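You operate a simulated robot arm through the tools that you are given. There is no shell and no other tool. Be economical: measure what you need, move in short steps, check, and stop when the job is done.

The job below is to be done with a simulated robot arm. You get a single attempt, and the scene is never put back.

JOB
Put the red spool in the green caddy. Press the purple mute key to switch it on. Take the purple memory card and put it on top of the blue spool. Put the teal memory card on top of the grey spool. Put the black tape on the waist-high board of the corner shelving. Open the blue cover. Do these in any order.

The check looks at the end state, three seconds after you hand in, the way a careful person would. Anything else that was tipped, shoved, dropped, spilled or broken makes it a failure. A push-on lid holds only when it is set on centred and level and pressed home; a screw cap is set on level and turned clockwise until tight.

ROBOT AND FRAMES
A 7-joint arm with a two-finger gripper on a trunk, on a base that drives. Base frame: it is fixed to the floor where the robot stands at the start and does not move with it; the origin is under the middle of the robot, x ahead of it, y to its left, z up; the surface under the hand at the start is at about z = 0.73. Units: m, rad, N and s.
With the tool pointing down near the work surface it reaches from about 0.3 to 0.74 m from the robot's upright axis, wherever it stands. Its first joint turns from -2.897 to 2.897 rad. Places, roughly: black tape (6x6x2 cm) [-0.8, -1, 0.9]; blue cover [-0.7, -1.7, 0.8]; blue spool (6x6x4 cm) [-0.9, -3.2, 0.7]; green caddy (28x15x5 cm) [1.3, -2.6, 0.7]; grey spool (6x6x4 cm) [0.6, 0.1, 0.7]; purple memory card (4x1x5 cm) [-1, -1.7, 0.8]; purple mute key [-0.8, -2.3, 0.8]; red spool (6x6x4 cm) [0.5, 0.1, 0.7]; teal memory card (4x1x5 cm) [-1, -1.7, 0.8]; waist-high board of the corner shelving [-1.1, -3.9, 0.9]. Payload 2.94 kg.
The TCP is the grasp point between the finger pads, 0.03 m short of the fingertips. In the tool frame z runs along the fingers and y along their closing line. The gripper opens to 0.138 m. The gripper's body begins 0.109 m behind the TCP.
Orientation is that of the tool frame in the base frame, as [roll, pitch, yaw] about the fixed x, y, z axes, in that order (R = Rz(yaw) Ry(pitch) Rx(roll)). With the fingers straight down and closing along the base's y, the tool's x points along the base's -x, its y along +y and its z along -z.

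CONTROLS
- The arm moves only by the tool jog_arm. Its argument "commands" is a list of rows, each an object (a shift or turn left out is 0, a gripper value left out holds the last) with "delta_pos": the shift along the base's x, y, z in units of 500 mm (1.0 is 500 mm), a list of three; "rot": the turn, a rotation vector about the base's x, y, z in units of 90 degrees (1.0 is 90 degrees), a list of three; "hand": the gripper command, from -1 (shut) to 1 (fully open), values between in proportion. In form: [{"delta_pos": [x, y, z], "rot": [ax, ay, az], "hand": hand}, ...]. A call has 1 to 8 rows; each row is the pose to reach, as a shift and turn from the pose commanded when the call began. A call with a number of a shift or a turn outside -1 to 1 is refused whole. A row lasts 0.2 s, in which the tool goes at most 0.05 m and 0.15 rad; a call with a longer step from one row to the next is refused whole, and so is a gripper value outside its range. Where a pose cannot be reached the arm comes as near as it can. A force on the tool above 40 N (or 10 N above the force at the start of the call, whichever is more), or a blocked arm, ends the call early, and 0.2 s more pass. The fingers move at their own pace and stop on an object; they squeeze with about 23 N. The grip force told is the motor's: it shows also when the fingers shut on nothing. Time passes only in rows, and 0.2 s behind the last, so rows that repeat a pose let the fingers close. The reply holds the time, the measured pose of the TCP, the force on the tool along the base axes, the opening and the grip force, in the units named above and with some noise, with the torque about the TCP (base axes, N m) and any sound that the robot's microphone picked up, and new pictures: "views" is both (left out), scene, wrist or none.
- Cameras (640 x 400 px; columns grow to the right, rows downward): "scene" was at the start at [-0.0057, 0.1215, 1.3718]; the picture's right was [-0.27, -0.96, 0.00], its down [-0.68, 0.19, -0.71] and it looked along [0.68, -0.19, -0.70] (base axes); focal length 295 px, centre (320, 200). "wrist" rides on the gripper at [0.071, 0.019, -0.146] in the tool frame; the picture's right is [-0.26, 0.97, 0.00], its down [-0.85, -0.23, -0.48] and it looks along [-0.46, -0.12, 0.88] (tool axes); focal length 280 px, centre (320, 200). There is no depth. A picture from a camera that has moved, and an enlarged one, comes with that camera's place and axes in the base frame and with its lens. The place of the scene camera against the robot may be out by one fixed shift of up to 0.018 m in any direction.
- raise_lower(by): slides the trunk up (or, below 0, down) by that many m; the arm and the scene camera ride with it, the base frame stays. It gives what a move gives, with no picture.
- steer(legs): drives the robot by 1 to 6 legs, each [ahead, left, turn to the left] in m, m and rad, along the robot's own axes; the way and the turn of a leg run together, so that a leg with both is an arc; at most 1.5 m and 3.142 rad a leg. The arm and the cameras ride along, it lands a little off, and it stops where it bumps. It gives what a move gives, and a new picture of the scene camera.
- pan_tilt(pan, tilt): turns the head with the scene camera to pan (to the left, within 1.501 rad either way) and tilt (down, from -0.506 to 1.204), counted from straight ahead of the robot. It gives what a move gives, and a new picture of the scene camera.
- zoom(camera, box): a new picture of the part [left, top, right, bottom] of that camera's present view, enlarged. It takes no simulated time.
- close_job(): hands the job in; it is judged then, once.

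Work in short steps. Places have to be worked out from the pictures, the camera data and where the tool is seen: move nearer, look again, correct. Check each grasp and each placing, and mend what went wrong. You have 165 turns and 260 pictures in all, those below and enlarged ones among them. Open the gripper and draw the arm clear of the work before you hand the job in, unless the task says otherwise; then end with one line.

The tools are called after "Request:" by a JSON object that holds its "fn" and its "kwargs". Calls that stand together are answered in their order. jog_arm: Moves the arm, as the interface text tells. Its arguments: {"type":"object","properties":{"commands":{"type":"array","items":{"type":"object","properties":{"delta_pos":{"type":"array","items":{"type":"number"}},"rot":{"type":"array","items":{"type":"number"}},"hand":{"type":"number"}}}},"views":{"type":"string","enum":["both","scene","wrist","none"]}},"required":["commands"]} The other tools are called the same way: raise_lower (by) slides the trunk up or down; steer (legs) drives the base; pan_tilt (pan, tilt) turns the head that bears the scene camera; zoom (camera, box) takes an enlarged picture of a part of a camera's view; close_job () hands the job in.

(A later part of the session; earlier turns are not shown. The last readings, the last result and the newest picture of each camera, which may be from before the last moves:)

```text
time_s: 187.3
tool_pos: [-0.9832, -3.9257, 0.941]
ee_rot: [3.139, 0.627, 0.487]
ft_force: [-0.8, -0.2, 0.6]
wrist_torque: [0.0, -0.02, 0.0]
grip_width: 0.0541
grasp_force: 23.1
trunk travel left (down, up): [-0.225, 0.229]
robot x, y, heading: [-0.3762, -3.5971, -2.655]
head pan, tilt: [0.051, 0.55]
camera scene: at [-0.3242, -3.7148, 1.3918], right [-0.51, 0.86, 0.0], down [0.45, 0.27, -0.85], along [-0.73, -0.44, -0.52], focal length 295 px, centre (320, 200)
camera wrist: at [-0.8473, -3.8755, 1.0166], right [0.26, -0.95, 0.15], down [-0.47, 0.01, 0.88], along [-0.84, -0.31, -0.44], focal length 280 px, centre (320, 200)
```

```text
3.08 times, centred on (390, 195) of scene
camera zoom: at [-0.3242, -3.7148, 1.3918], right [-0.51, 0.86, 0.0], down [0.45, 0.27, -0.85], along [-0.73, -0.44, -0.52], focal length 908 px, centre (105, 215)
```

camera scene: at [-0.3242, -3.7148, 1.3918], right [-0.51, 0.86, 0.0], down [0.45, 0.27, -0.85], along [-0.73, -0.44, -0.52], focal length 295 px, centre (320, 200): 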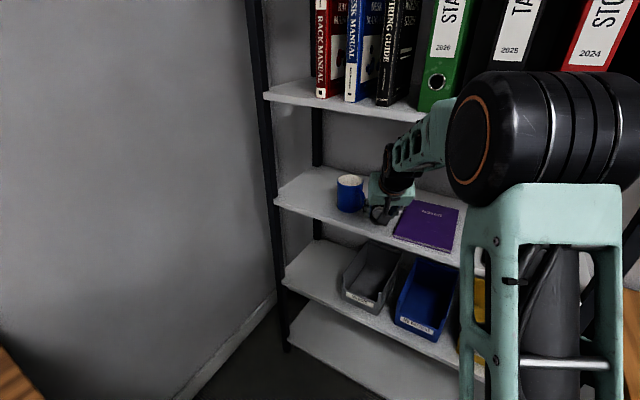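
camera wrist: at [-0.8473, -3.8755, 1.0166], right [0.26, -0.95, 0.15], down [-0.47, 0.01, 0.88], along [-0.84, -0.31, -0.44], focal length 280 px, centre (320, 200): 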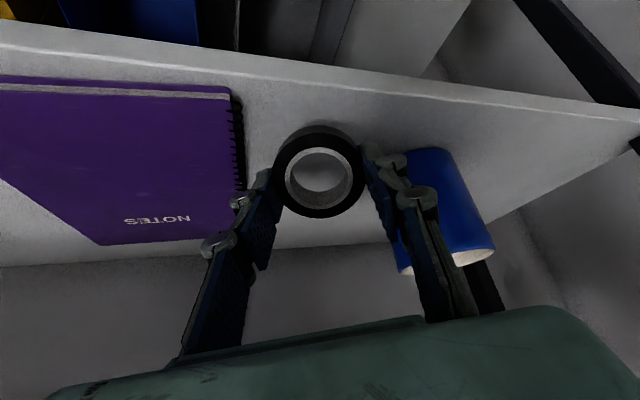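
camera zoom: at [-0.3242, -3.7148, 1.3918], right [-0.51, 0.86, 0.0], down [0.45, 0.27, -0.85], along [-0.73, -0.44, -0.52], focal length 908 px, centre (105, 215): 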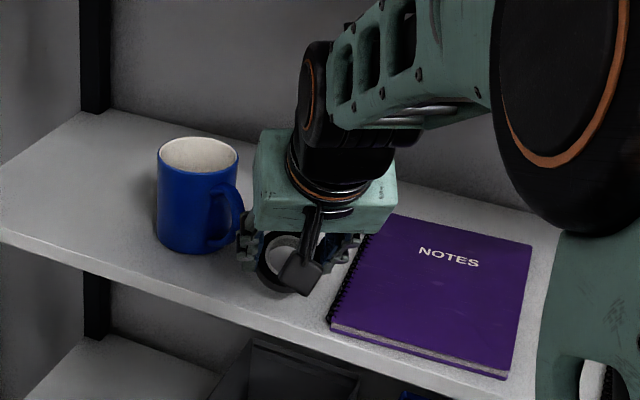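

The mug handle lies behind the finger with room to spare. I lower gently to contact.

Request:
{"fn": "jog_arm", "kwargs": {"commands": [{"delta_pos": [0, 0, -0.02], "hand": -1}, {"delta_pos": [0, 0, -0.032], "hand": -1}, {"delta_pos": [0, 0, -0.04], "hand": -1}, {"delta_pos": [0, 0, -0.046], "hand": -1}], "views": "wrist"}}

```text
time_s: 188.3
tool_pos: [-0.9843, -3.9257, 0.9211]
ee_rot: [3.141, 0.632, 0.487]
ft_force: [1.3, 0.7, 9.6]
wrist_torque: [0.1, -0.07, 0.0]
grip_width: 0.0545
grasp_force: 23.2
trunk travel left (down, up): [-0.225, 0.229]
robot x, y, heading: [-0.3773, -3.5956, -2.655]
head pan, tilt: [0.051, 0.55]
camera wrist: at [-0.848, -3.8758, 0.9962], right [0.27, -0.95, 0.16], down [-0.46, 0.02, 0.89], along [-0.84, -0.31, -0.44], focal length 280 px, centre (320, 200)
```

wrist: 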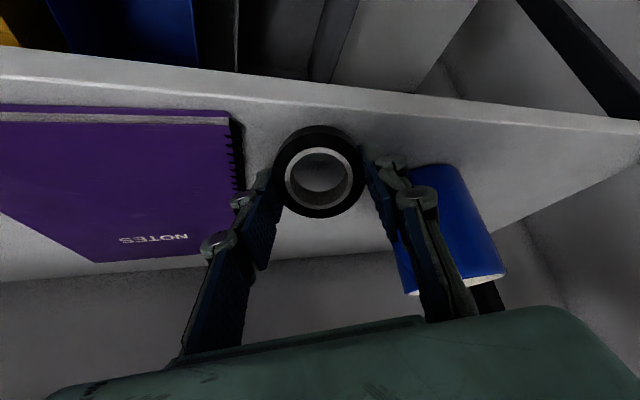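

Contact at z = 0.921 as predicted. I open slightly to let the tape settle flat, and look.

Request:
{"fn": "jog_arm", "kwargs": {"commands": [{"delta_pos": [0, 0, 0.004], "hand": -0.05}, {"delta_pos": [0, 0, 0.004], "hand": -0.05}, {"delta_pos": [0, 0, 0.004], "hand": -0.05}], "views": "wrist"}}

```text
time_s: 189.1
tool_pos: [-0.9839, -3.9257, 0.9212]
ee_rot: [3.141, 0.627, 0.487]
ft_force: [-0.6, 1.4, -0.3]
wrist_torque: [-0.02, -0.01, 0.0]
grip_width: 0.0657
grasp_force: 0.0
trunk travel left (down, up): [-0.225, 0.229]
robot x, y, heading: [-0.3772, -3.5961, -2.655]
head pan, tilt: [0.051, 0.55]
camera wrist: at [-0.8483, -3.876, 0.996], right [0.26, -0.95, 0.15], down [-0.47, 0.01, 0.88], along [-0.84, -0.31, -0.44], focal length 280 px, centre (320, 200)
```

wrist: 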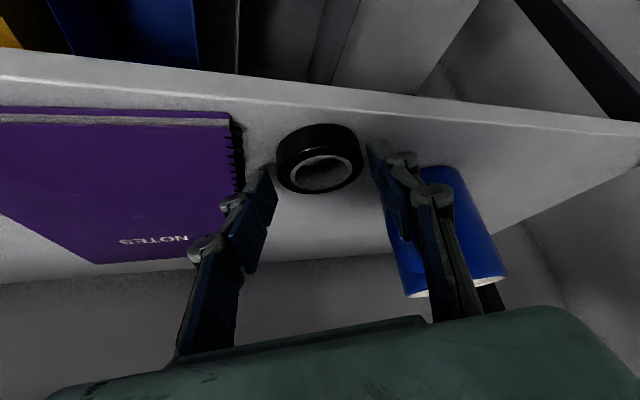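

The tape lies flat on the board. I retreat along the tool axis and then straighten the wrist.

Request:
{"fn": "jog_arm", "kwargs": {"commands": [{"delta_pos": [0.03, 0.016, 0.05]}, {"delta_pos": [0.075, 0.04, 0.123]}, {"delta_pos": [0.13, 0.07, 0.2]}, {"delta_pos": [0.2, 0.11, 0.22], "rot": [0.037, -0.069, 0]}, {"delta_pos": [0.26, 0.15, 0.24], "rot": [0.074, -0.138, 0]}, {"delta_pos": [0.32, 0.18, 0.26], "rot": [0.111, -0.207, 0]}, {"delta_pos": [0.36, 0.2, 0.28], "rot": [0.148, -0.276, 0]}, {"delta_pos": [0.38, 0.22, 0.28], "rot": [0.182, -0.343, 0]}]}}

Request:
{"fn": "zoom", "kwargs": {"camera": "scene", "box": [280, 130, 480, 260]}}

```text
time_s: 190.9
tool_pos: [-0.7929, -3.8174, 1.0597]
ee_rot: [3.139, 0.014, 0.488]
ft_force: [-0.2, -0.6, 0.0]
wrist_torque: [0.0, 0.02, 0.02]
grip_width: 0.0655
grasp_force: 0.0
trunk travel left (down, up): [-0.225, 0.229]
robot x, y, heading: [-0.3802, -3.5966, -2.654]
head pan, tilt: [0.051, 0.55]
camera scene: at [-0.3242, -3.7148, 1.3918], right [-0.51, 0.86, 0.0], down [0.45, 0.27, -0.85], along [-0.73, -0.44, -0.52], focal length 295 px, centre (320, 200)
camera wrist: at [-0.7193, -3.7984, 1.2048], right [0.22, -0.98, 0.0], down [-0.85, -0.19, 0.49], along [-0.48, -0.11, -0.87], focal length 280 px, centre (320, 200)
```

scene: 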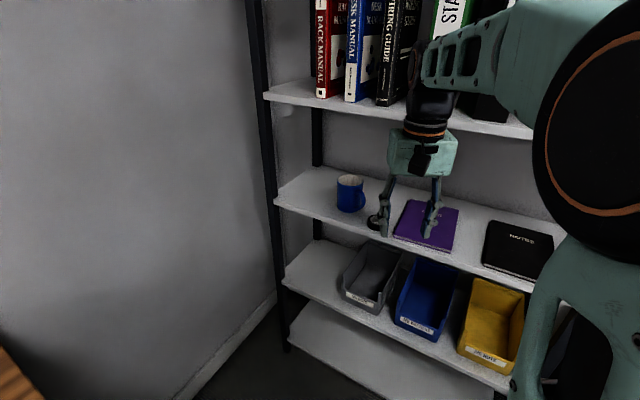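
wrist: 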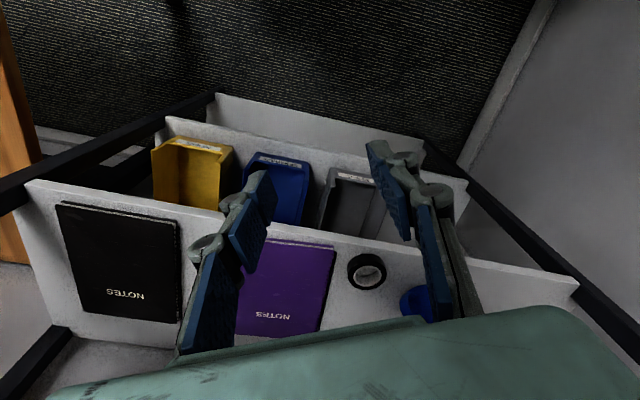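

```text
3.08 times, centred on (380, 195) of scene
camera zoom: at [-0.3242, -3.7148, 1.3918], right [-0.51, 0.86, 0.0], down [0.45, 0.27, -0.85], along [-0.73, -0.44, -0.52], focal length 908 px, centre (135, 215)
```

zoom: 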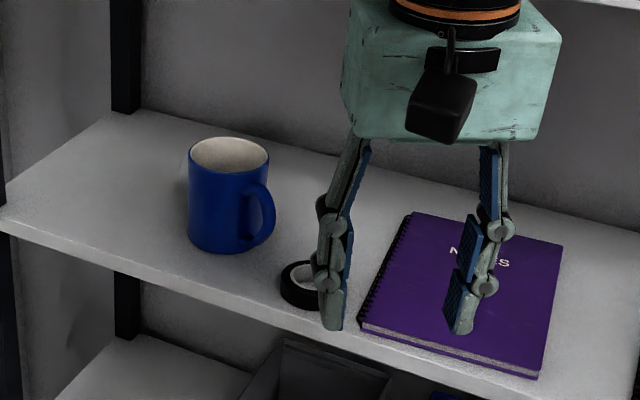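

The tape is placed. I back out, face the end of the mixer table, and locate the blue spool.

Request:
{"fn": "steer", "kwargs": {"legs": [[-0.3, 0, 0], [0, 0, -0.49], [0, -0.45, 0]]}}

Request:
{"fn": "pan_tilt", "kwargs": {"pan": 0.1, "tilt": 0.65}}

```text
time_s: 198.4
tool_pos: [-0.5774, -3.0042, 1.0605]
ee_rot: [3.14, 0.016, -0.007]
ft_force: [0.3, 0.3, -0.2]
wrist_torque: [-0.04, -0.02, -0.01]
grip_width: 0.0657
grasp_force: 0.0
trunk travel left (down, up): [-0.225, 0.229]
robot x, y, heading: [-0.1055, -3.0098, 3.135]
head pan, tilt: [0.051, 0.55]
camera scene: at [-0.1209, -3.1379, 1.3918], right [-0.04, 1.0, 0.0], down [0.52, 0.02, -0.85], along [-0.85, -0.04, -0.52], focal length 295 px, centre (320, 200)
```

scene: 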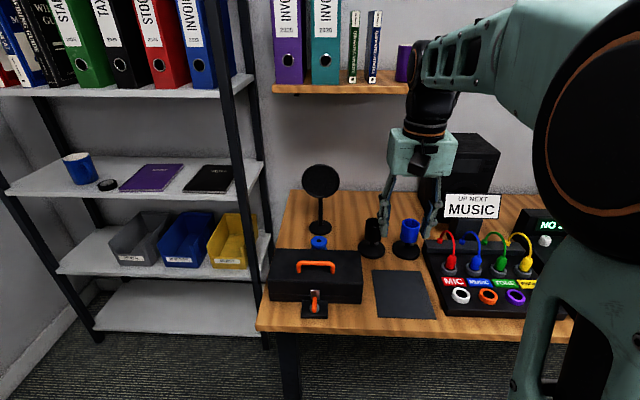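

```text
time_s: 199.1
tool_pos: [-0.5775, -3.0035, 1.0607]
ee_rot: [-3.141, 0.016, -0.006]
ft_force: [0.4, -0.3, 0.3]
wrist_torque: [-0.01, 0.01, 0.0]
grip_width: 0.0657
grasp_force: 0.1
trunk travel left (down, up): [-0.225, 0.229]
robot x, y, heading: [-0.1046, -3.0051, 3.132]
head pan, tilt: [0.099, 0.649]
camera scene: at [-0.1177, -3.1419, 1.383], right [-0.09, 1.0, 0.0], down [0.6, 0.06, -0.8], along [-0.79, -0.07, -0.6], focal length 295 px, centre (320, 200)
```

scene: 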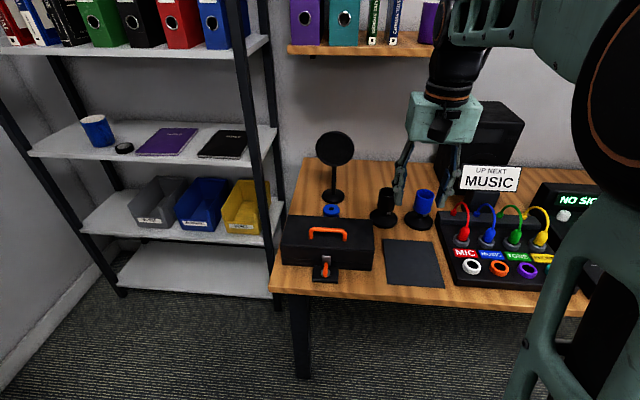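

The blue spool sits between the toolbox and the microphone stand. I zoom in.

Request:
{"fn": "zoom", "kwargs": {"camera": "scene", "box": [270, 120, 450, 290]}}

```text
2.35 times, centred on (360, 205) of scene
camera zoom: at [-0.1177, -3.1419, 1.383], right [-0.09, 1.0, 0.0], down [0.6, 0.06, -0.8], along [-0.79, -0.07, -0.6], focal length 694 px, centre (226, 188)
```

zoom: 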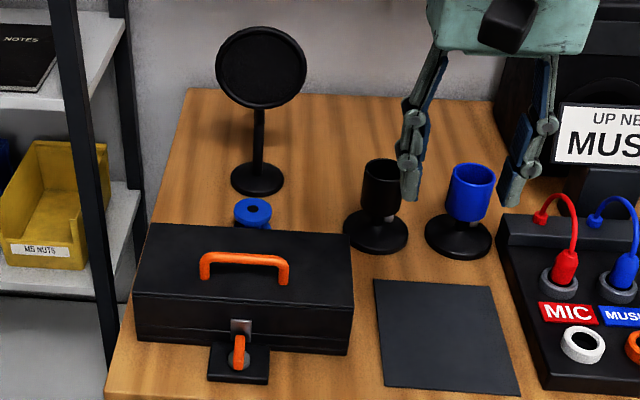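

I now know the spool's surroundings: it's at about (-0.874, -3.17) with the mic stand behind and the toolbox in front. Next I go to the mixer for the purple mute key.

Request:
{"fn": "steer", "kwargs": {"legs": [[0.08, -0.72, 0]]}}

Request:
{"fn": "pan_tilt", "kwargs": {"pan": -0.05, "tilt": 0.8}}

Request:
{"fn": "jog_arm", "kwargs": {"commands": [{"delta_pos": [0, 0, 0], "hand": -1}, {"delta_pos": [0, 0, 0], "hand": -1}, {"delta_pos": [0, 0, 0], "hand": -1}], "views": "wrist"}}

```text
time_s: 205.8
tool_pos: [-0.6539, -2.2902, 1.0613]
ee_rot: [3.141, 0.015, 0.001]
ft_force: [0.8, 0.5, -0.7]
wrist_torque: [0.01, 0.0, 0.04]
grip_width: 0.0655
grasp_force: 0.2
trunk travel left (down, up): [-0.225, 0.229]
robot x, y, heading: [-0.1837, -2.2929, -3.142]
head pan, tilt: [0.099, 0.649]
camera scene: at [-0.1932, -2.4241, 1.383], right [-0.1, 0.99, 0.0], down [0.6, 0.06, -0.8], along [-0.79, -0.08, -0.6], focal length 295 px, centre (320, 200)
```

scene: 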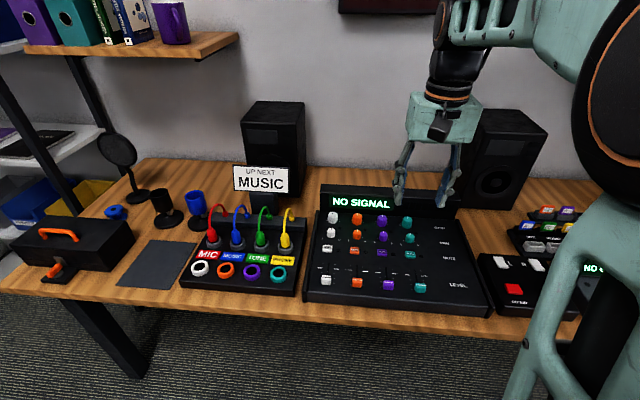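

```text
time_s: 206.5
tool_pos: [-0.6541, -2.2905, 1.0604]
ee_rot: [-3.141, 0.016, 0.001]
ft_force: [-0.7, 0.8, 0.4]
wrist_torque: [0.0, 0.0, 0.02]
grip_width: 0.0658
grasp_force: 0.1
trunk travel left (down, up): [-0.225, 0.229]
robot x, y, heading: [-0.1799, -2.2901, -3.143]
head pan, tilt: [-0.051, 0.799]
camera scene: at [-0.1874, -2.4114, 1.3704], right [0.05, 1.0, 0.0], down [0.72, -0.04, -0.7], along [-0.7, 0.03, -0.72], focal length 295 px, centre (320, 200)
```

scene: 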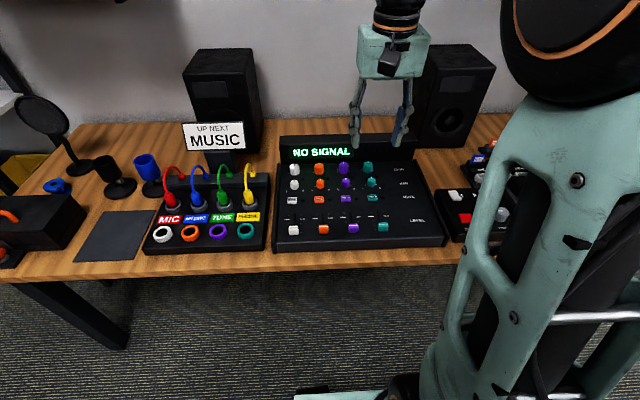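

```text
time_s: 207.3
tool_pos: [-0.6543, -2.2896, 1.0611]
ee_rot: [3.141, 0.015, 0.0]
ft_force: [-0.1, 0.2, 0.2]
wrist_torque: [0.01, -0.03, 0.01]
grip_width: 0.0001
grasp_force: 23.4
trunk travel left (down, up): [-0.225, 0.229]
robot x, y, heading: [-0.1832, -2.2872, -3.142]
head pan, tilt: [-0.051, 0.799]
camera wrist: at [-0.5807, -2.3085, 1.2045], right [-0.26, -0.97, 0.0], down [-0.84, 0.23, 0.49], along [-0.47, 0.12, -0.87], focal length 280 px, centre (320, 200)
```

wrist: 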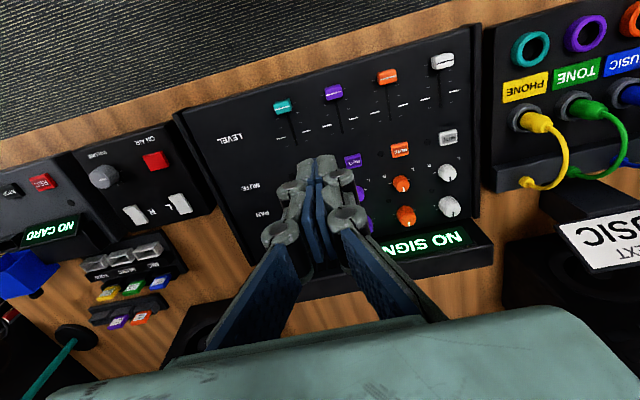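

The purple MUTE key triangulates to (-0.747, -2.319, 0.80). I bring the closed fingertips about 2 cm above it and check.

Request:
{"fn": "jog_arm", "kwargs": {"commands": [{"delta_pos": [-0.06, -0.02, -0.05], "rot": [0, -0.0095, 0], "hand": -1}, {"delta_pos": [-0.12, -0.04, -0.11], "rot": [0, -0.0095, 0], "hand": -1}, {"delta_pos": [-0.16, -0.059, -0.18], "rot": [0, -0.0095, 0], "hand": -1}, {"delta_pos": [-0.186, -0.059, -0.26], "rot": [0, -0.0095, 0], "hand": -1}, {"delta_pos": [-0.186, -0.059, -0.34], "rot": [0, -0.0095, 0], "hand": -1}, {"delta_pos": [-0.186, -0.059, -0.4], "rot": [0, -0.0095, 0], "hand": -1}]}}

Request:
{"fn": "zoom", "kwargs": {"camera": "scene", "box": [280, 120, 420, 240]}}

Request:
{"fn": "zoom", "kwargs": {"camera": "wrist", "box": [230, 60, 410, 240]}}

```text
time_s: 208.7
tool_pos: [-0.7471, -2.3197, 0.8598]
ee_rot: [3.141, 0.002, 0.002]
ft_force: [0.1, 0.5, 0.4]
wrist_torque: [-0.01, 0.01, -0.01]
grip_width: 0.0001
grasp_force: 22.7
trunk travel left (down, up): [-0.225, 0.229]
robot x, y, heading: [-0.182, -2.2876, -3.142]
head pan, tilt: [-0.051, 0.799]
camera scene: at [-0.1874, -2.4114, 1.3704], right [0.05, 1.0, 0.0], down [0.72, -0.04, -0.7], along [-0.7, 0.03, -0.72], focal length 295 px, centre (320, 200)
camera wrist: at [-0.6748, -2.3398, 1.0042], right [-0.26, -0.97, 0.0], down [-0.85, 0.23, 0.48], along [-0.46, 0.12, -0.88], focal length 280 px, centre (320, 200)
```

scene: 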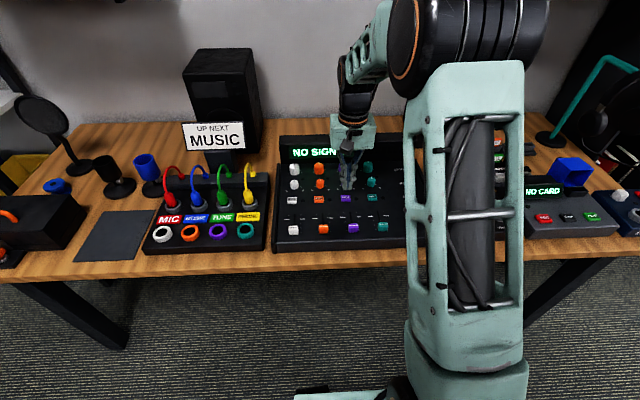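
wrist: 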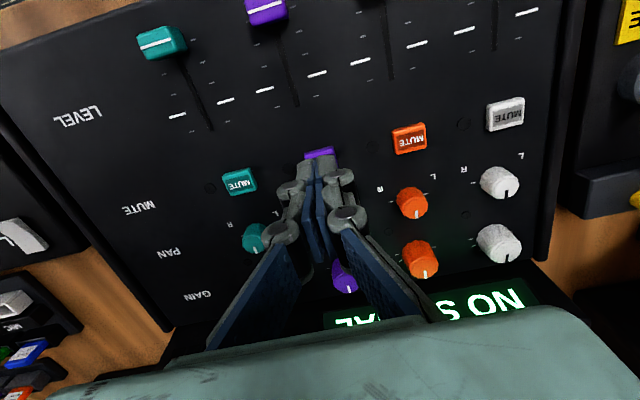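

```text
3.33 times, centred on (350, 180) of scene
camera zoom: at [-0.1874, -2.4114, 1.3704], right [0.05, 1.0, 0.0], down [0.72, -0.04, -0.7], along [-0.7, 0.03, -0.72], focal length 983 px, centre (220, 267)
```

zoom: 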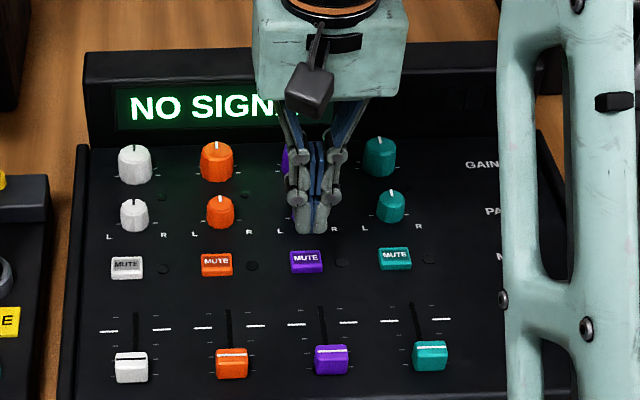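

```text
2.22 times, centred on (320, 150) of wrist
camera zoom: at [-0.6748, -2.3398, 1.0042], right [-0.26, -0.97, 0.0], down [-0.85, 0.23, 0.48], along [-0.46, 0.12, -0.88], focal length 623 px, centre (320, 311)
```

zoom: 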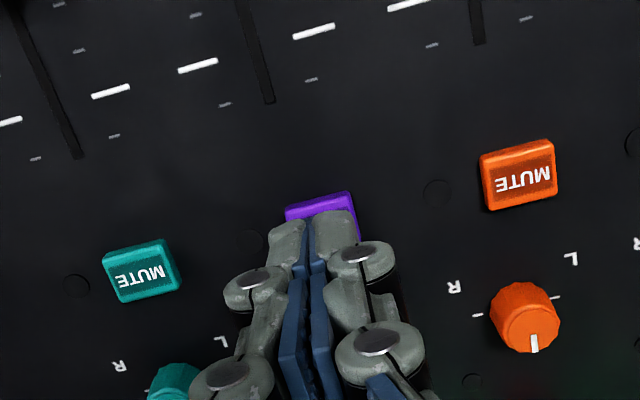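

The fingertips need about 4 mm toward -y. I correct and press down in small steps.

Request:
{"fn": "jog_arm", "kwargs": {"commands": [{"delta_pos": [-0.006, -0.009, 0], "hand": -1}, {"delta_pos": [-0.006, -0.009, -0.03], "hand": -1}, {"delta_pos": [-0.006, -0.009, -0.05], "hand": -1}, {"delta_pos": [-0.006, -0.009, -0.06], "hand": -1}], "views": "wrist"}}

Request:
{"fn": "zoom", "kwargs": {"camera": "scene", "box": [280, 120, 420, 240]}}

```text
time_s: 209.7
tool_pos: [-0.7499, -2.3256, 0.83]
ee_rot: [-3.142, 0.001, 0.002]
ft_force: [0.1, 0.3, 0.4]
wrist_torque: [0.0, 0.0, -0.02]
grip_width: 0.0
grasp_force: 23.0
trunk travel left (down, up): [-0.225, 0.229]
robot x, y, heading: [-0.1814, -2.2882, -3.14]
head pan, tilt: [-0.051, 0.799]
camera wrist: at [-0.6777, -2.3432, 0.9754], right [-0.26, -0.97, 0.0], down [-0.85, 0.23, 0.48], along [-0.46, 0.12, -0.88], focal length 280 px, centre (320, 200)
```

wrist: 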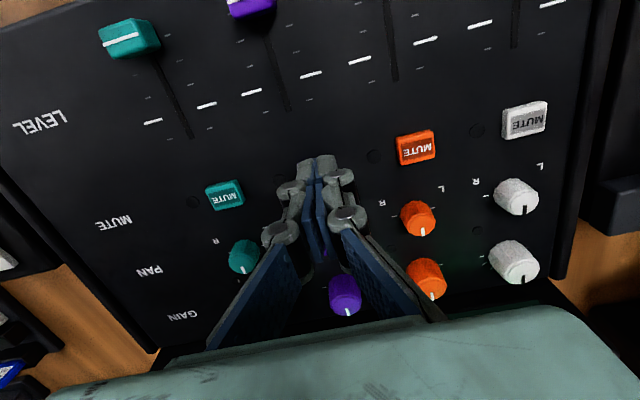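

```text
3.33 times, centred on (350, 180) of scene
camera zoom: at [-0.1874, -2.4114, 1.3704], right [0.05, 1.0, 0.0], down [0.72, -0.04, -0.7], along [-0.7, 0.03, -0.72], focal length 983 px, centre (220, 267)
```

zoom: 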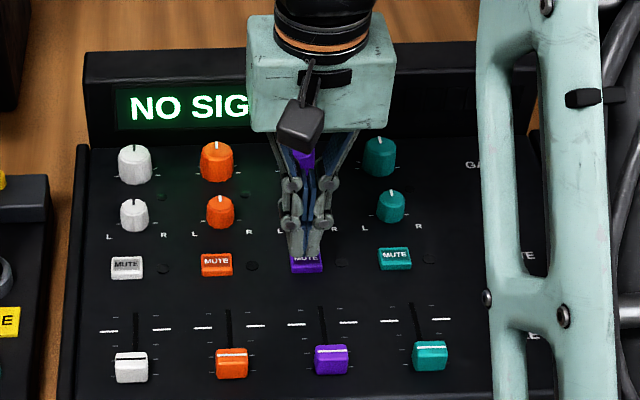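

No contact yet at tip z = 0.80. I continue down.

Request:
{"fn": "jog_arm", "kwargs": {"commands": [{"delta_pos": [0.002, 0, -0.008], "hand": -1}, {"delta_pos": [0.002, 0, -0.016], "hand": -1}, {"delta_pos": [0.002, 0, -0.024], "hand": -1}, {"delta_pos": [0.002, 0, -0.03], "hand": -1}], "views": "none"}}

Request:
{"fn": "zoom", "kwargs": {"camera": "scene", "box": [280, 120, 420, 240]}}

```text
time_s: 210.7
tool_pos: [-0.7497, -2.3217, 0.8159]
ee_rot: [3.141, 0.002, 0.002]
ft_force: [0.0, 0.1, 1.0]
wrist_torque: [-0.01, -0.01, 0.02]
grip_width: 0.0
grasp_force: 23.1
trunk travel left (down, up): [-0.225, 0.229]
robot x, y, heading: [-0.1822, -2.2877, -3.139]
head pan, tilt: [-0.051, 0.799]
```

```text
3.33 times, centred on (350, 180) of scene
camera zoom: at [-0.1874, -2.4114, 1.3704], right [0.05, 1.0, 0.0], down [0.72, -0.04, -0.7], along [-0.7, 0.03, -0.72], focal length 983 px, centre (220, 267)
```

zoom: 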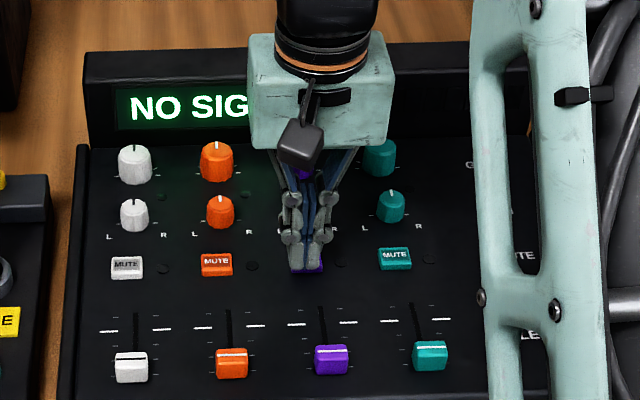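

The tip covers the key now, so I keep pressing in 2 mm steps.

Request:
{"fn": "jog_arm", "kwargs": {"commands": [{"delta_pos": [0, 0, -0.004], "hand": -1}, {"delta_pos": [0, 0, -0.008], "hand": -1}, {"delta_pos": [0, 0, -0.012], "hand": -1}, {"delta_pos": [0, 0, -0.016], "hand": -1}], "views": "none"}}

```text
time_s: 211.7
tool_pos: [-0.7498, -2.3243, 0.8081]
ee_rot: [-3.14, 0.002, 0.003]
ft_force: [-0.3, -0.5, 0.8]
wrist_torque: [0.0, -0.01, -0.01]
grip_width: 0.006
grasp_force: 28.2
trunk travel left (down, up): [-0.225, 0.229]
robot x, y, heading: [-0.185, -2.2911, -3.139]
head pan, tilt: [-0.051, 0.799]
```

The finger gap changed slightly, so I check visually.

Request:
{"fn": "jog_arm", "kwargs": {"commands": [{"delta_pos": [0, 0, 0], "hand": -1}], "views": "wrist"}}

Request:
{"fn": "zoom", "kwargs": {"camera": "scene", "box": [315, 165, 385, 225]}}

```text
time_s: 212.1
tool_pos: [-0.7505, -2.3227, 0.8073]
ee_rot: [3.141, 0.002, 0.001]
ft_force: [-0.8, 1.3, 0.6]
wrist_torque: [-0.02, 0.0, 0.0]
grip_width: 0.0057
grasp_force: 28.4
trunk travel left (down, up): [-0.225, 0.229]
robot x, y, heading: [-0.1807, -2.2915, -3.143]
head pan, tilt: [-0.051, 0.799]
camera wrist: at [-0.6783, -2.3425, 0.9527], right [-0.26, -0.97, 0.0], down [-0.85, 0.23, 0.48], along [-0.46, 0.12, -0.88], focal length 280 px, centre (320, 200)
```

wrist: 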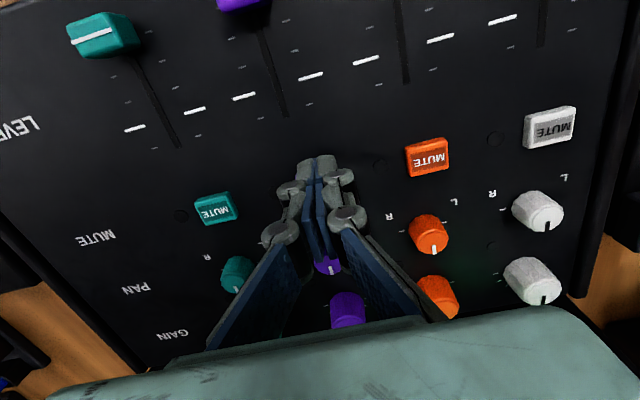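

```text
6.67 times, centred on (350, 195) of scene
camera zoom: at [-0.1874, -2.4114, 1.3704], right [0.05, 1.0, 0.0], down [0.72, -0.04, -0.7], along [-0.7, 0.03, -0.72], focal length 1967 px, centre (120, 233)
```

zoom: 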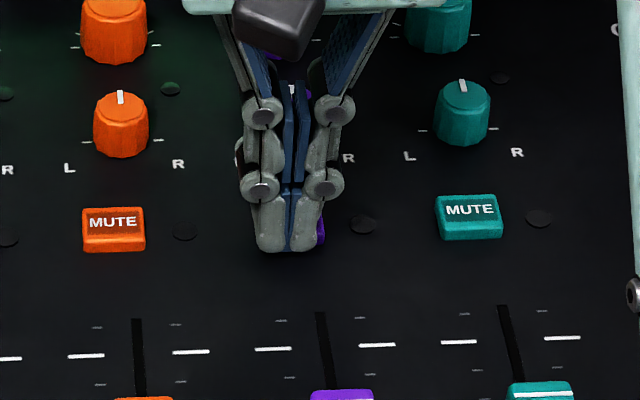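

Alignment over the key is good and the force is still low. I press further in small steps.

Request:
{"fn": "jog_arm", "kwargs": {"commands": [{"delta_pos": [0, 0.001, -0.004], "hand": -1}, {"delta_pos": [0, 0.001, -0.008], "hand": -1}, {"delta_pos": [0, 0.001, -0.012], "hand": -1}], "views": "none"}}

Request:
{"fn": "zoom", "kwargs": {"camera": "scene", "box": [315, 165, 385, 225]}}

```text
time_s: 212.9
tool_pos: [-0.7491, -2.3235, 0.8025]
ee_rot: [3.139, 0.005, 0.002]
ft_force: [-1.7, -1.4, 8.5]
wrist_torque: [-0.02, 0.09, 0.03]
grip_width: 0.0062
grasp_force: 28.5
trunk travel left (down, up): [-0.225, 0.229]
robot x, y, heading: [-0.1844, -2.2893, -3.138]
head pan, tilt: [-0.051, 0.799]
heard: click
```

```text
6.67 times, centred on (350, 195) of scene
camera zoom: at [-0.1866, -2.4114, 1.3705], right [0.05, 1.0, 0.0], down [0.72, -0.04, -0.7], along [-0.7, 0.03, -0.72], focal length 1967 px, centre (120, 233)
```

zoom: 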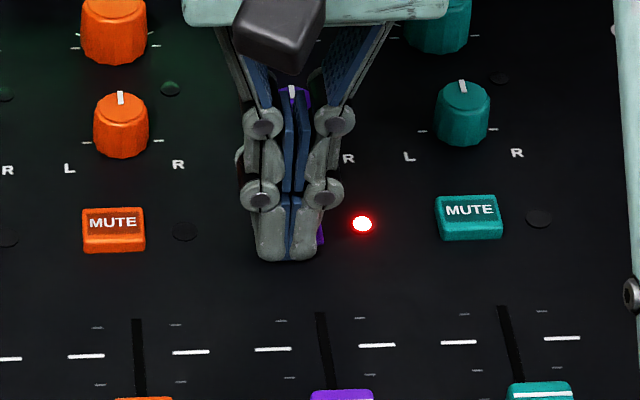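

Click heard and the red LED lit. I raise the arm straight up and confirm it stays on.

Request:
{"fn": "jog_arm", "kwargs": {"commands": [{"delta_pos": [0, 0, 0.04], "hand": -1}, {"delta_pos": [0, 0, 0.12], "hand": -1}, {"delta_pos": [0, 0, 0.21], "hand": -1}, {"delta_pos": [0.04, 0, 0.3], "hand": -1}, {"delta_pos": [0.1, 0, 0.38], "hand": -1}, {"delta_pos": [0.18, 0, 0.44], "hand": -1}, {"delta_pos": [0.24, 0, 0.48], "hand": -1}], "views": "scene"}}

Request:
{"fn": "zoom", "kwargs": {"camera": "scene", "box": [270, 130, 450, 250]}}

```text
time_s: 214.5
tool_pos: [-0.6288, -2.3249, 1.0411]
ee_rot: [3.141, 0.002, 0.001]
ft_force: [-0.9, -0.3, 0.9]
wrist_torque: [0.02, -0.01, 0.01]
grip_width: 0.0
grasp_force: 28.6
trunk travel left (down, up): [-0.225, 0.229]
robot x, y, heading: [-0.1821, -2.2883, -3.143]
head pan, tilt: [-0.051, 0.799]
camera scene: at [-0.1872, -2.4114, 1.3704], right [0.05, 1.0, 0.0], down [0.72, -0.04, -0.7], along [-0.7, 0.03, -0.72], focal length 295 px, centre (320, 200)
```

scene: 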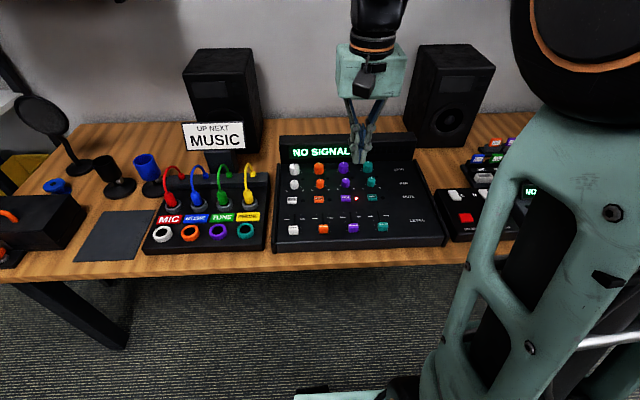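

```text
3.33 times, centred on (360, 190) of scene
camera zoom: at [-0.1872, -2.4114, 1.3704], right [0.05, 1.0, 0.0], down [0.72, -0.04, -0.7], along [-0.7, 0.03, -0.72], focal length 983 px, centre (187, 233)
```

zoom: 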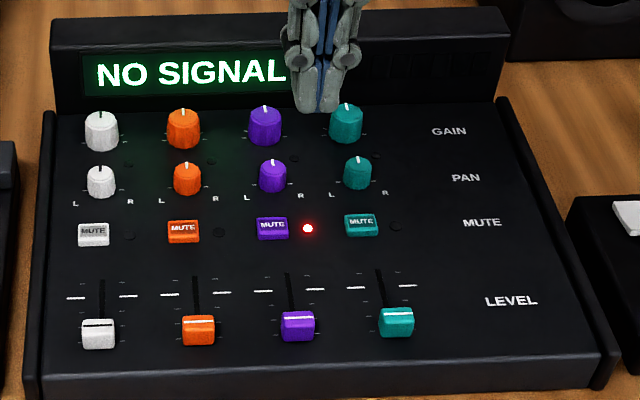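

Mute is on. Now for the purple card: I return to the recorder position and rotate the gripper 90°.

Request:
{"fn": "steer", "kwargs": {"legs": [[0.1, -0.58, 0]]}}

Request:
{"fn": "jog_arm", "kwargs": {"commands": [{"delta_pos": [0, 0, 0], "rot": [0, 0, -0.094], "hand": -0.4}, {"delta_pos": [0, 0, 0], "rot": [0, 0, -0.188], "hand": -0.4}, {"delta_pos": [0, 0, 0], "rot": [0, 0, -0.282], "hand": -0.4}, {"delta_pos": [0, 0, 0], "rot": [0, 0, -0.376], "hand": -0.4}, {"delta_pos": [0, 0, 0], "rot": [0, 0, -0.47], "hand": -0.4}, {"delta_pos": [0, 0, 0], "rot": [0, 0, -0.564], "hand": -0.4}, {"delta_pos": [0, 0, 0], "rot": [0, 0, -0.658], "hand": -0.4}, {"delta_pos": [0, 0, 0], "rot": [0, 0, -0.75], "hand": -0.4}], "views": "none"}}

```text
time_s: 220.1
tool_pos: [-0.7318, -1.7388, 1.0411]
ee_rot: [-3.141, 0.0, -0.001]
ft_force: [-0.7, -0.6, 0.2]
wrist_torque: [-0.02, -0.02, 0.0]
grip_width: 0.0001
grasp_force: 28.2
trunk travel left (down, up): [-0.225, 0.229]
robot x, y, heading: [-0.2828, -1.7047, 3.142]
head pan, tilt: [-0.051, 0.799]
camera scene: at [-0.2888, -1.8265, 1.3704], right [0.05, 1.0, 0.0], down [0.72, -0.04, -0.7], along [-0.7, 0.04, -0.72], focal length 295 px, centre (320, 200)
```

scene: 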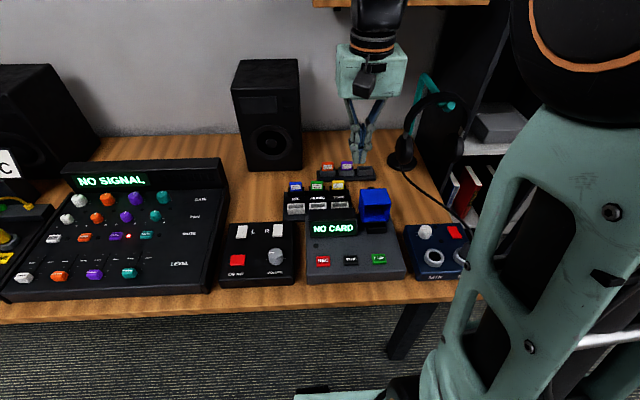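

```text
time_s: 221.9
tool_pos: [-0.7308, -1.7384, 1.0398]
ee_rot: [3.141, 0.002, -1.183]
ft_force: [0.5, 0.1, 0.0]
wrist_torque: [-0.01, 0.01, 0.0]
grip_width: 0.0413
grasp_force: 0.0
trunk travel left (down, up): [-0.225, 0.229]
robot x, y, heading: [-0.2869, -1.7053, 3.136]
head pan, tilt: [-0.051, 0.799]
```

Rotation nearly done. I finish it, move to x ≈ -0.895 clear of the shelf, and descend to z ≈ 0.872.

Request:
{"fn": "jog_arm", "kwargs": {"commands": [{"delta_pos": [-0.08, 0.015, 0], "rot": [0, 0, -0.085]}, {"delta_pos": [-0.16, 0.03, -0.02], "rot": [0, 0, -0.17]}, {"delta_pos": [-0.24, 0.045, -0.05], "rot": [0, 0, -0.246]}, {"delta_pos": [-0.3, 0.052, -0.1], "rot": [0, 0, -0.246]}, {"delta_pos": [-0.328, 0.052, -0.18], "rot": [0, 0, -0.246]}, {"delta_pos": [-0.328, 0.052, -0.26], "rot": [0, 0, -0.246]}, {"delta_pos": [-0.328, 0.052, -0.336], "rot": [0, 0, -0.246]}, {"delta_pos": [-0.328, 0.052, -0.336], "rot": [0, 0, -0.246]}], "views": "wrist"}}

```text
time_s: 223.7
tool_pos: [-0.8975, -1.7126, 0.8752]
ee_rot: [-3.14, 0.001, -1.565]
ft_force: [-0.2, -0.5, -0.8]
wrist_torque: [0.02, 0.0, 0.01]
grip_width: 0.0412
grasp_force: 0.0
trunk travel left (down, up): [-0.225, 0.229]
robot x, y, heading: [-0.2822, -1.7056, 3.142]
head pan, tilt: [-0.051, 0.799]
camera wrist: at [-0.9157, -1.7835, 1.0196], right [-0.97, 0.26, 0.0], down [0.23, 0.85, 0.48], along [0.12, 0.46, -0.88], focal length 280 px, centre (320, 200)
```

wrist: 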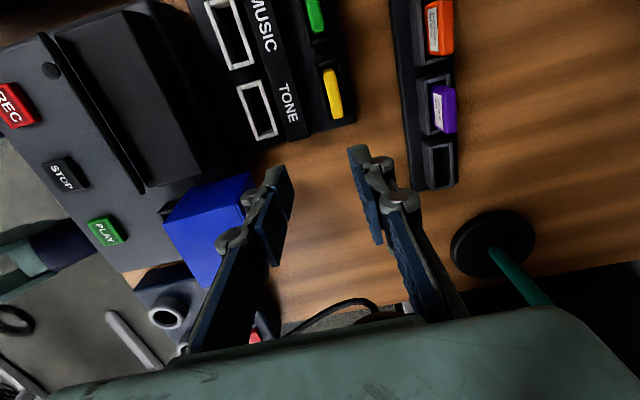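

The purple card appears where expected. I slide above it at about (-1.006, -1.717) and lower partially.

Request:
{"fn": "jog_arm", "kwargs": {"commands": [{"delta_pos": [-0.08, -0.004, 0]}, {"delta_pos": [-0.16, -0.008, 0]}, {"delta_pos": [-0.217, -0.008, 0]}, {"delta_pos": [-0.217, -0.008, -0.05]}, {"delta_pos": [-0.217, -0.008, -0.1]}, {"delta_pos": [-0.217, -0.008, -0.1]}], "views": "wrist"}}

Request:
{"fn": "zoom", "kwargs": {"camera": "wrist", "box": [240, 50, 440, 250]}}

```text
time_s: 225.1
tool_pos: [-1.005, -1.7144, 0.8229]
ee_rot: [3.141, 0.003, -1.567]
ft_force: [-0.2, -0.7, 0.6]
wrist_torque: [-0.02, -0.02, -0.01]
grip_width: 0.0416
grasp_force: 0.1
trunk travel left (down, up): [-0.225, 0.229]
robot x, y, heading: [-0.2858, -1.7062, 3.141]
head pan, tilt: [-0.051, 0.799]
camera wrist: at [-1.0234, -1.7854, 0.9672], right [-0.97, 0.26, 0.0], down [0.23, 0.85, 0.48], along [0.12, 0.46, -0.88], focal length 280 px, centre (320, 200)
```

wrist: 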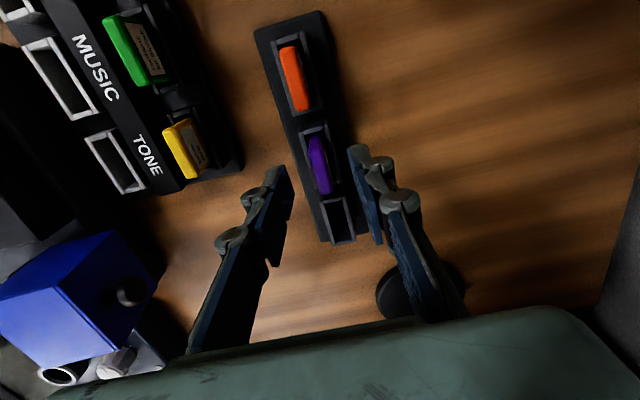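

```text
2.00 times, centred on (340, 150) of wrist
camera zoom: at [-1.0234, -1.7854, 0.9672], right [-0.97, 0.26, 0.0], down [0.23, 0.85, 0.48], along [0.12, 0.46, -0.88], focal length 561 px, centre (280, 300)
```

zoom: 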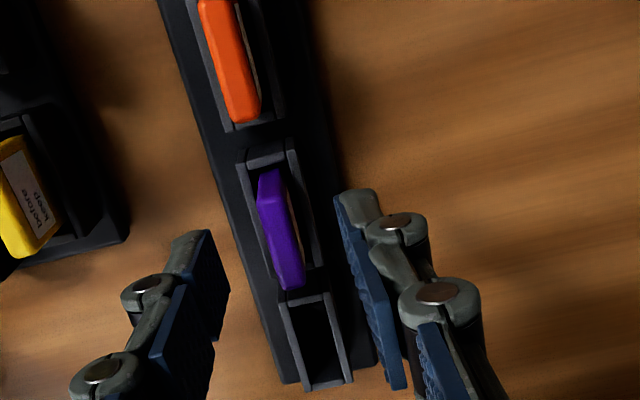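

The purple card is centred in x; a 5 mm +y shift will centre the grip on its width. I lower 2 cm and close.

Request:
{"fn": "jog_arm", "kwargs": {"commands": [{"delta_pos": [0, 0.01, -0.018]}, {"delta_pos": [0, 0.01, -0.038]}, {"delta_pos": [0, 0.01, -0.038], "hand": -1}, {"delta_pos": [0, 0.01, -0.038], "hand": -1}, {"delta_pos": [0, 0.01, -0.038], "hand": -1}], "views": "none"}}

Request:
{"fn": "jog_arm", "kwargs": {"commands": [{"delta_pos": [0, 0, 0.05], "hand": -1}, {"delta_pos": [0, 0, 0.11], "hand": -1}, {"delta_pos": [0.06, 0, 0.12], "hand": -1}, {"delta_pos": [0.14, 0, 0.13], "hand": -1}, {"delta_pos": [0.2, 0, 0.15], "hand": -1}, {"delta_pos": [0.22, 0, 0.23], "hand": -1}, {"delta_pos": [0.23, 0, 0.32], "hand": -1}, {"delta_pos": [0.25, 0, 0.41], "hand": -1}], "views": "wrist"}}

```text
time_s: 226.3
tool_pos: [-1.0036, -1.7099, 0.8029]
ee_rot: [-3.141, 0.001, -1.565]
ft_force: [0.8, 0.0, -0.5]
wrist_torque: [0.02, 0.04, 0.0]
grip_width: 0.0089
grasp_force: 22.8
trunk travel left (down, up): [-0.225, 0.229]
robot x, y, heading: [-0.2822, -1.7035, 3.135]
head pan, tilt: [-0.051, 0.799]
```

```text
time_s: 228.1
tool_pos: [-0.8773, -1.7098, 1.009]
ee_rot: [3.141, 0.001, -1.567]
ft_force: [0.7, 0.4, -1.0]
wrist_torque: [0.01, -0.01, -0.04]
grip_width: 0.0088
grasp_force: 23.2
trunk travel left (down, up): [-0.225, 0.229]
robot x, y, heading: [-0.2833, -1.703, 3.14]
head pan, tilt: [-0.051, 0.799]
camera wrist: at [-0.8963, -1.7812, 1.1534], right [-0.97, 0.26, 0.0], down [0.23, 0.85, 0.48], along [0.12, 0.46, -0.88], focal length 280 px, centre (320, 200)
```

wrist: 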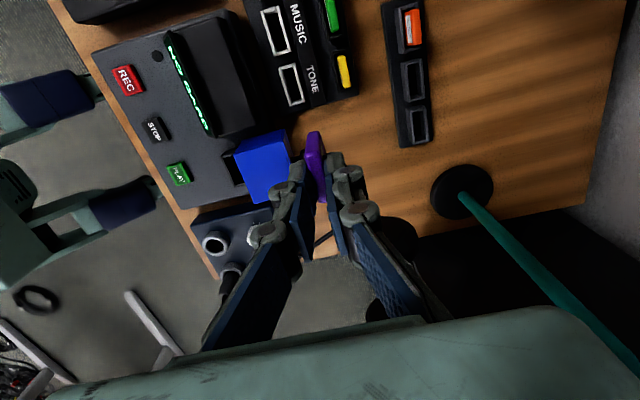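

Purple card in hand. I pull in while turning the gripper back, then drive to the blue spool.

Request:
{"fn": "jog_arm", "kwargs": {"commands": [{"delta_pos": [0.06, 0, 0.02], "rot": [0, 0, 0.094], "hand": -1}, {"delta_pos": [0.12, 0, 0.04], "rot": [0, 0, 0.188], "hand": -1}, {"delta_pos": [0.18, 0, 0.06], "rot": [0, 0, 0.282], "hand": -1}, {"delta_pos": [0.24, 0, 0.07], "rot": [0, 0, 0.376], "hand": -1}, {"delta_pos": [0.28, 0, 0.07], "rot": [0, 0, 0.47], "hand": -1}, {"delta_pos": [0.3, 0, 0.07], "rot": [0, 0, 0.564], "hand": -1}, {"delta_pos": [0.3, 0, 0.07], "rot": [0, 0, 0.658], "hand": -1}, {"delta_pos": [0.3, 0, 0.07], "rot": [0, 0, 0.75], "hand": -1}], "views": "none"}}

Request:
{"fn": "jog_arm", "kwargs": {"commands": [{"rot": [0, 0, 0.083], "hand": -1}, {"rot": [0, 0, 0.166], "hand": -1}, {"rot": [0, 0, 0.248], "hand": -1}], "views": "none"}}

Request:
{"fn": "steer", "kwargs": {"legs": [[-0.1, 0, 0], [0, 1.4, 0]]}}

```text
time_s: 229.9
tool_pos: [-0.7289, -1.7108, 1.0443]
ee_rot: [3.141, 0.002, -0.384]
ft_force: [0.0, -1.0, -0.3]
wrist_torque: [0.0, -0.04, 0.01]
grip_width: 0.0089
grasp_force: 23.2
trunk travel left (down, up): [-0.225, 0.229]
robot x, y, heading: [-0.2849, -1.7049, 3.137]
head pan, tilt: [-0.051, 0.799]
```

```text
time_s: 230.7
tool_pos: [-0.7287, -1.7116, 1.0441]
ee_rot: [3.14, 0.001, 0.002]
ft_force: [-0.1, -0.1, 0.1]
wrist_torque: [0.01, 0.0, 0.0]
grip_width: 0.0088
grasp_force: 23.1
trunk travel left (down, up): [-0.225, 0.229]
robot x, y, heading: [-0.283, -1.7063, 3.137]
head pan, tilt: [-0.051, 0.799]
```

```text
time_s: 244.1
tool_pos: [-0.6392, -3.1207, 1.0442]
ee_rot: [3.141, 0.002, -0.01]
ft_force: [-0.4, 0.4, -0.2]
wrist_torque: [-0.01, 0.02, 0.03]
grip_width: 0.0088
grasp_force: 23.1
trunk travel left (down, up): [-0.225, 0.229]
robot x, y, heading: [-0.1958, -3.1215, 3.124]
head pan, tilt: [-0.051, 0.799]
camera scene: at [-0.2001, -3.2409, 1.3704], right [0.06, 1.0, 0.0], down [0.72, -0.05, -0.7], along [-0.7, 0.04, -0.72], focal length 295 px, centre (320, 200)
```

scene: 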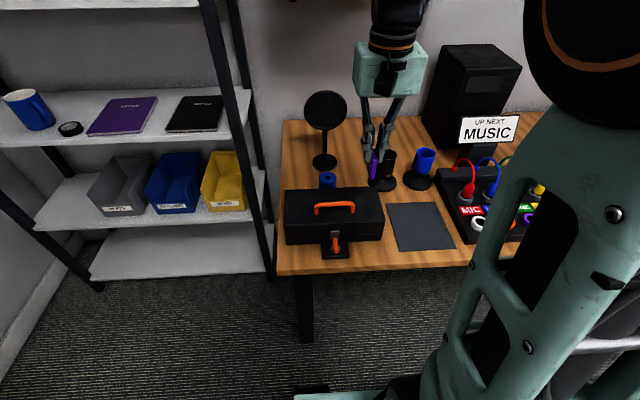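

The card is still held. I nudge 6 cm closer and view the spool from the wrist camera.

Request:
{"fn": "steer", "kwargs": {"legs": [[0.07, 0.04, 0.017]]}}

Request:
{"fn": "jog_arm", "kwargs": {"commands": [{"delta_pos": [-0.06, 0, 0], "hand": -1}, {"delta_pos": [-0.14, 0, 0], "hand": -1}, {"delta_pos": [-0.22, 0, 0], "hand": -1}]}}

Request:
{"fn": "zoom", "kwargs": {"camera": "wrist", "box": [220, 80, 420, 280]}}

```text
time_s: 245.1
tool_pos: [-0.7075, -3.1665, 1.0444]
ee_rot: [-3.141, 0.002, 0.01]
ft_force: [1.9, -0.3, 0.1]
wrist_torque: [-0.02, 0.01, 0.0]
grip_width: 0.009
grasp_force: 22.9
trunk travel left (down, up): [-0.225, 0.229]
robot x, y, heading: [-0.2633, -3.1576, -3.138]
head pan, tilt: [-0.051, 0.799]
camera scene: at [-0.2674, -3.2798, 1.3704], right [0.05, 1.0, 0.0], down [0.72, -0.03, -0.7], along [-0.7, 0.03, -0.72], focal length 295 px, centre (320, 200)
```

scene: 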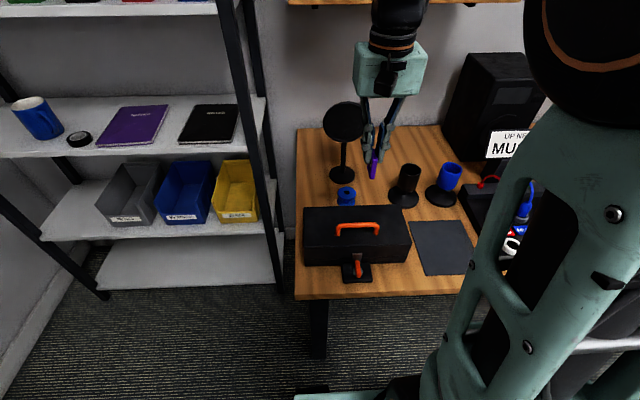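

```text
time_s: 245.9
tool_pos: [-0.8161, -3.1687, 1.0436]
ee_rot: [-3.141, -0.001, 0.009]
ft_force: [0.4, 0.0, 0.7]
wrist_torque: [0.03, 0.0, -0.02]
grip_width: 0.0089
grasp_force: 23.0
trunk travel left (down, up): [-0.225, 0.229]
robot x, y, heading: [-0.2635, -3.1569, -3.136]
head pan, tilt: [-0.051, 0.799]
camera scene: at [-0.2675, -3.2797, 1.3704], right [0.05, 1.0, 0.0], down [0.72, -0.03, -0.7], along [-0.7, 0.03, -0.72], focal length 295 px, centre (320, 200)
camera wrist: at [-0.7459, -3.1867, 1.1887], right [-0.25, -0.97, 0.0], down [-0.85, 0.22, 0.48], along [-0.46, 0.12, -0.88], focal length 280 px, centre (320, 200)
```

scene: 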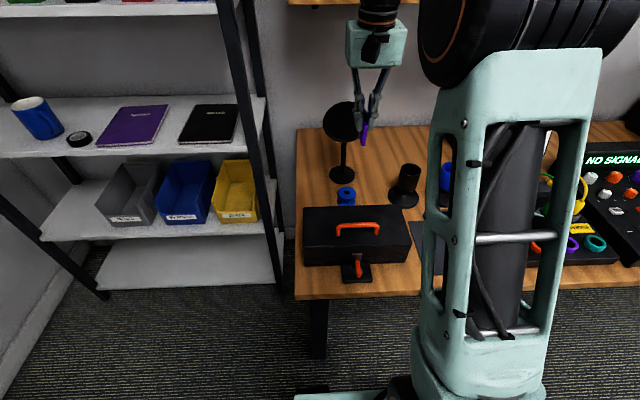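
wrist: 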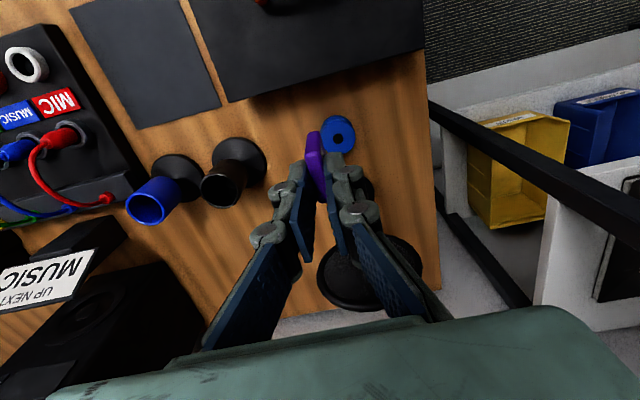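

```text
2.00 times, centred on (320, 180) of wrist
camera zoom: at [-0.7459, -3.1867, 1.1887], right [-0.25, -0.97, 0.0], down [-0.85, 0.22, 0.48], along [-0.46, 0.12, -0.88], focal length 561 px, centre (320, 240)
```

zoom: 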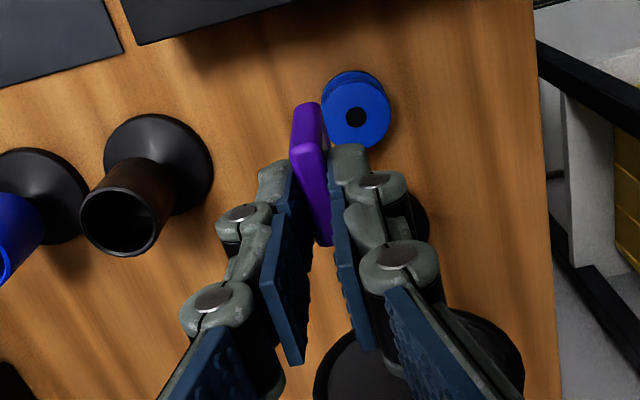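

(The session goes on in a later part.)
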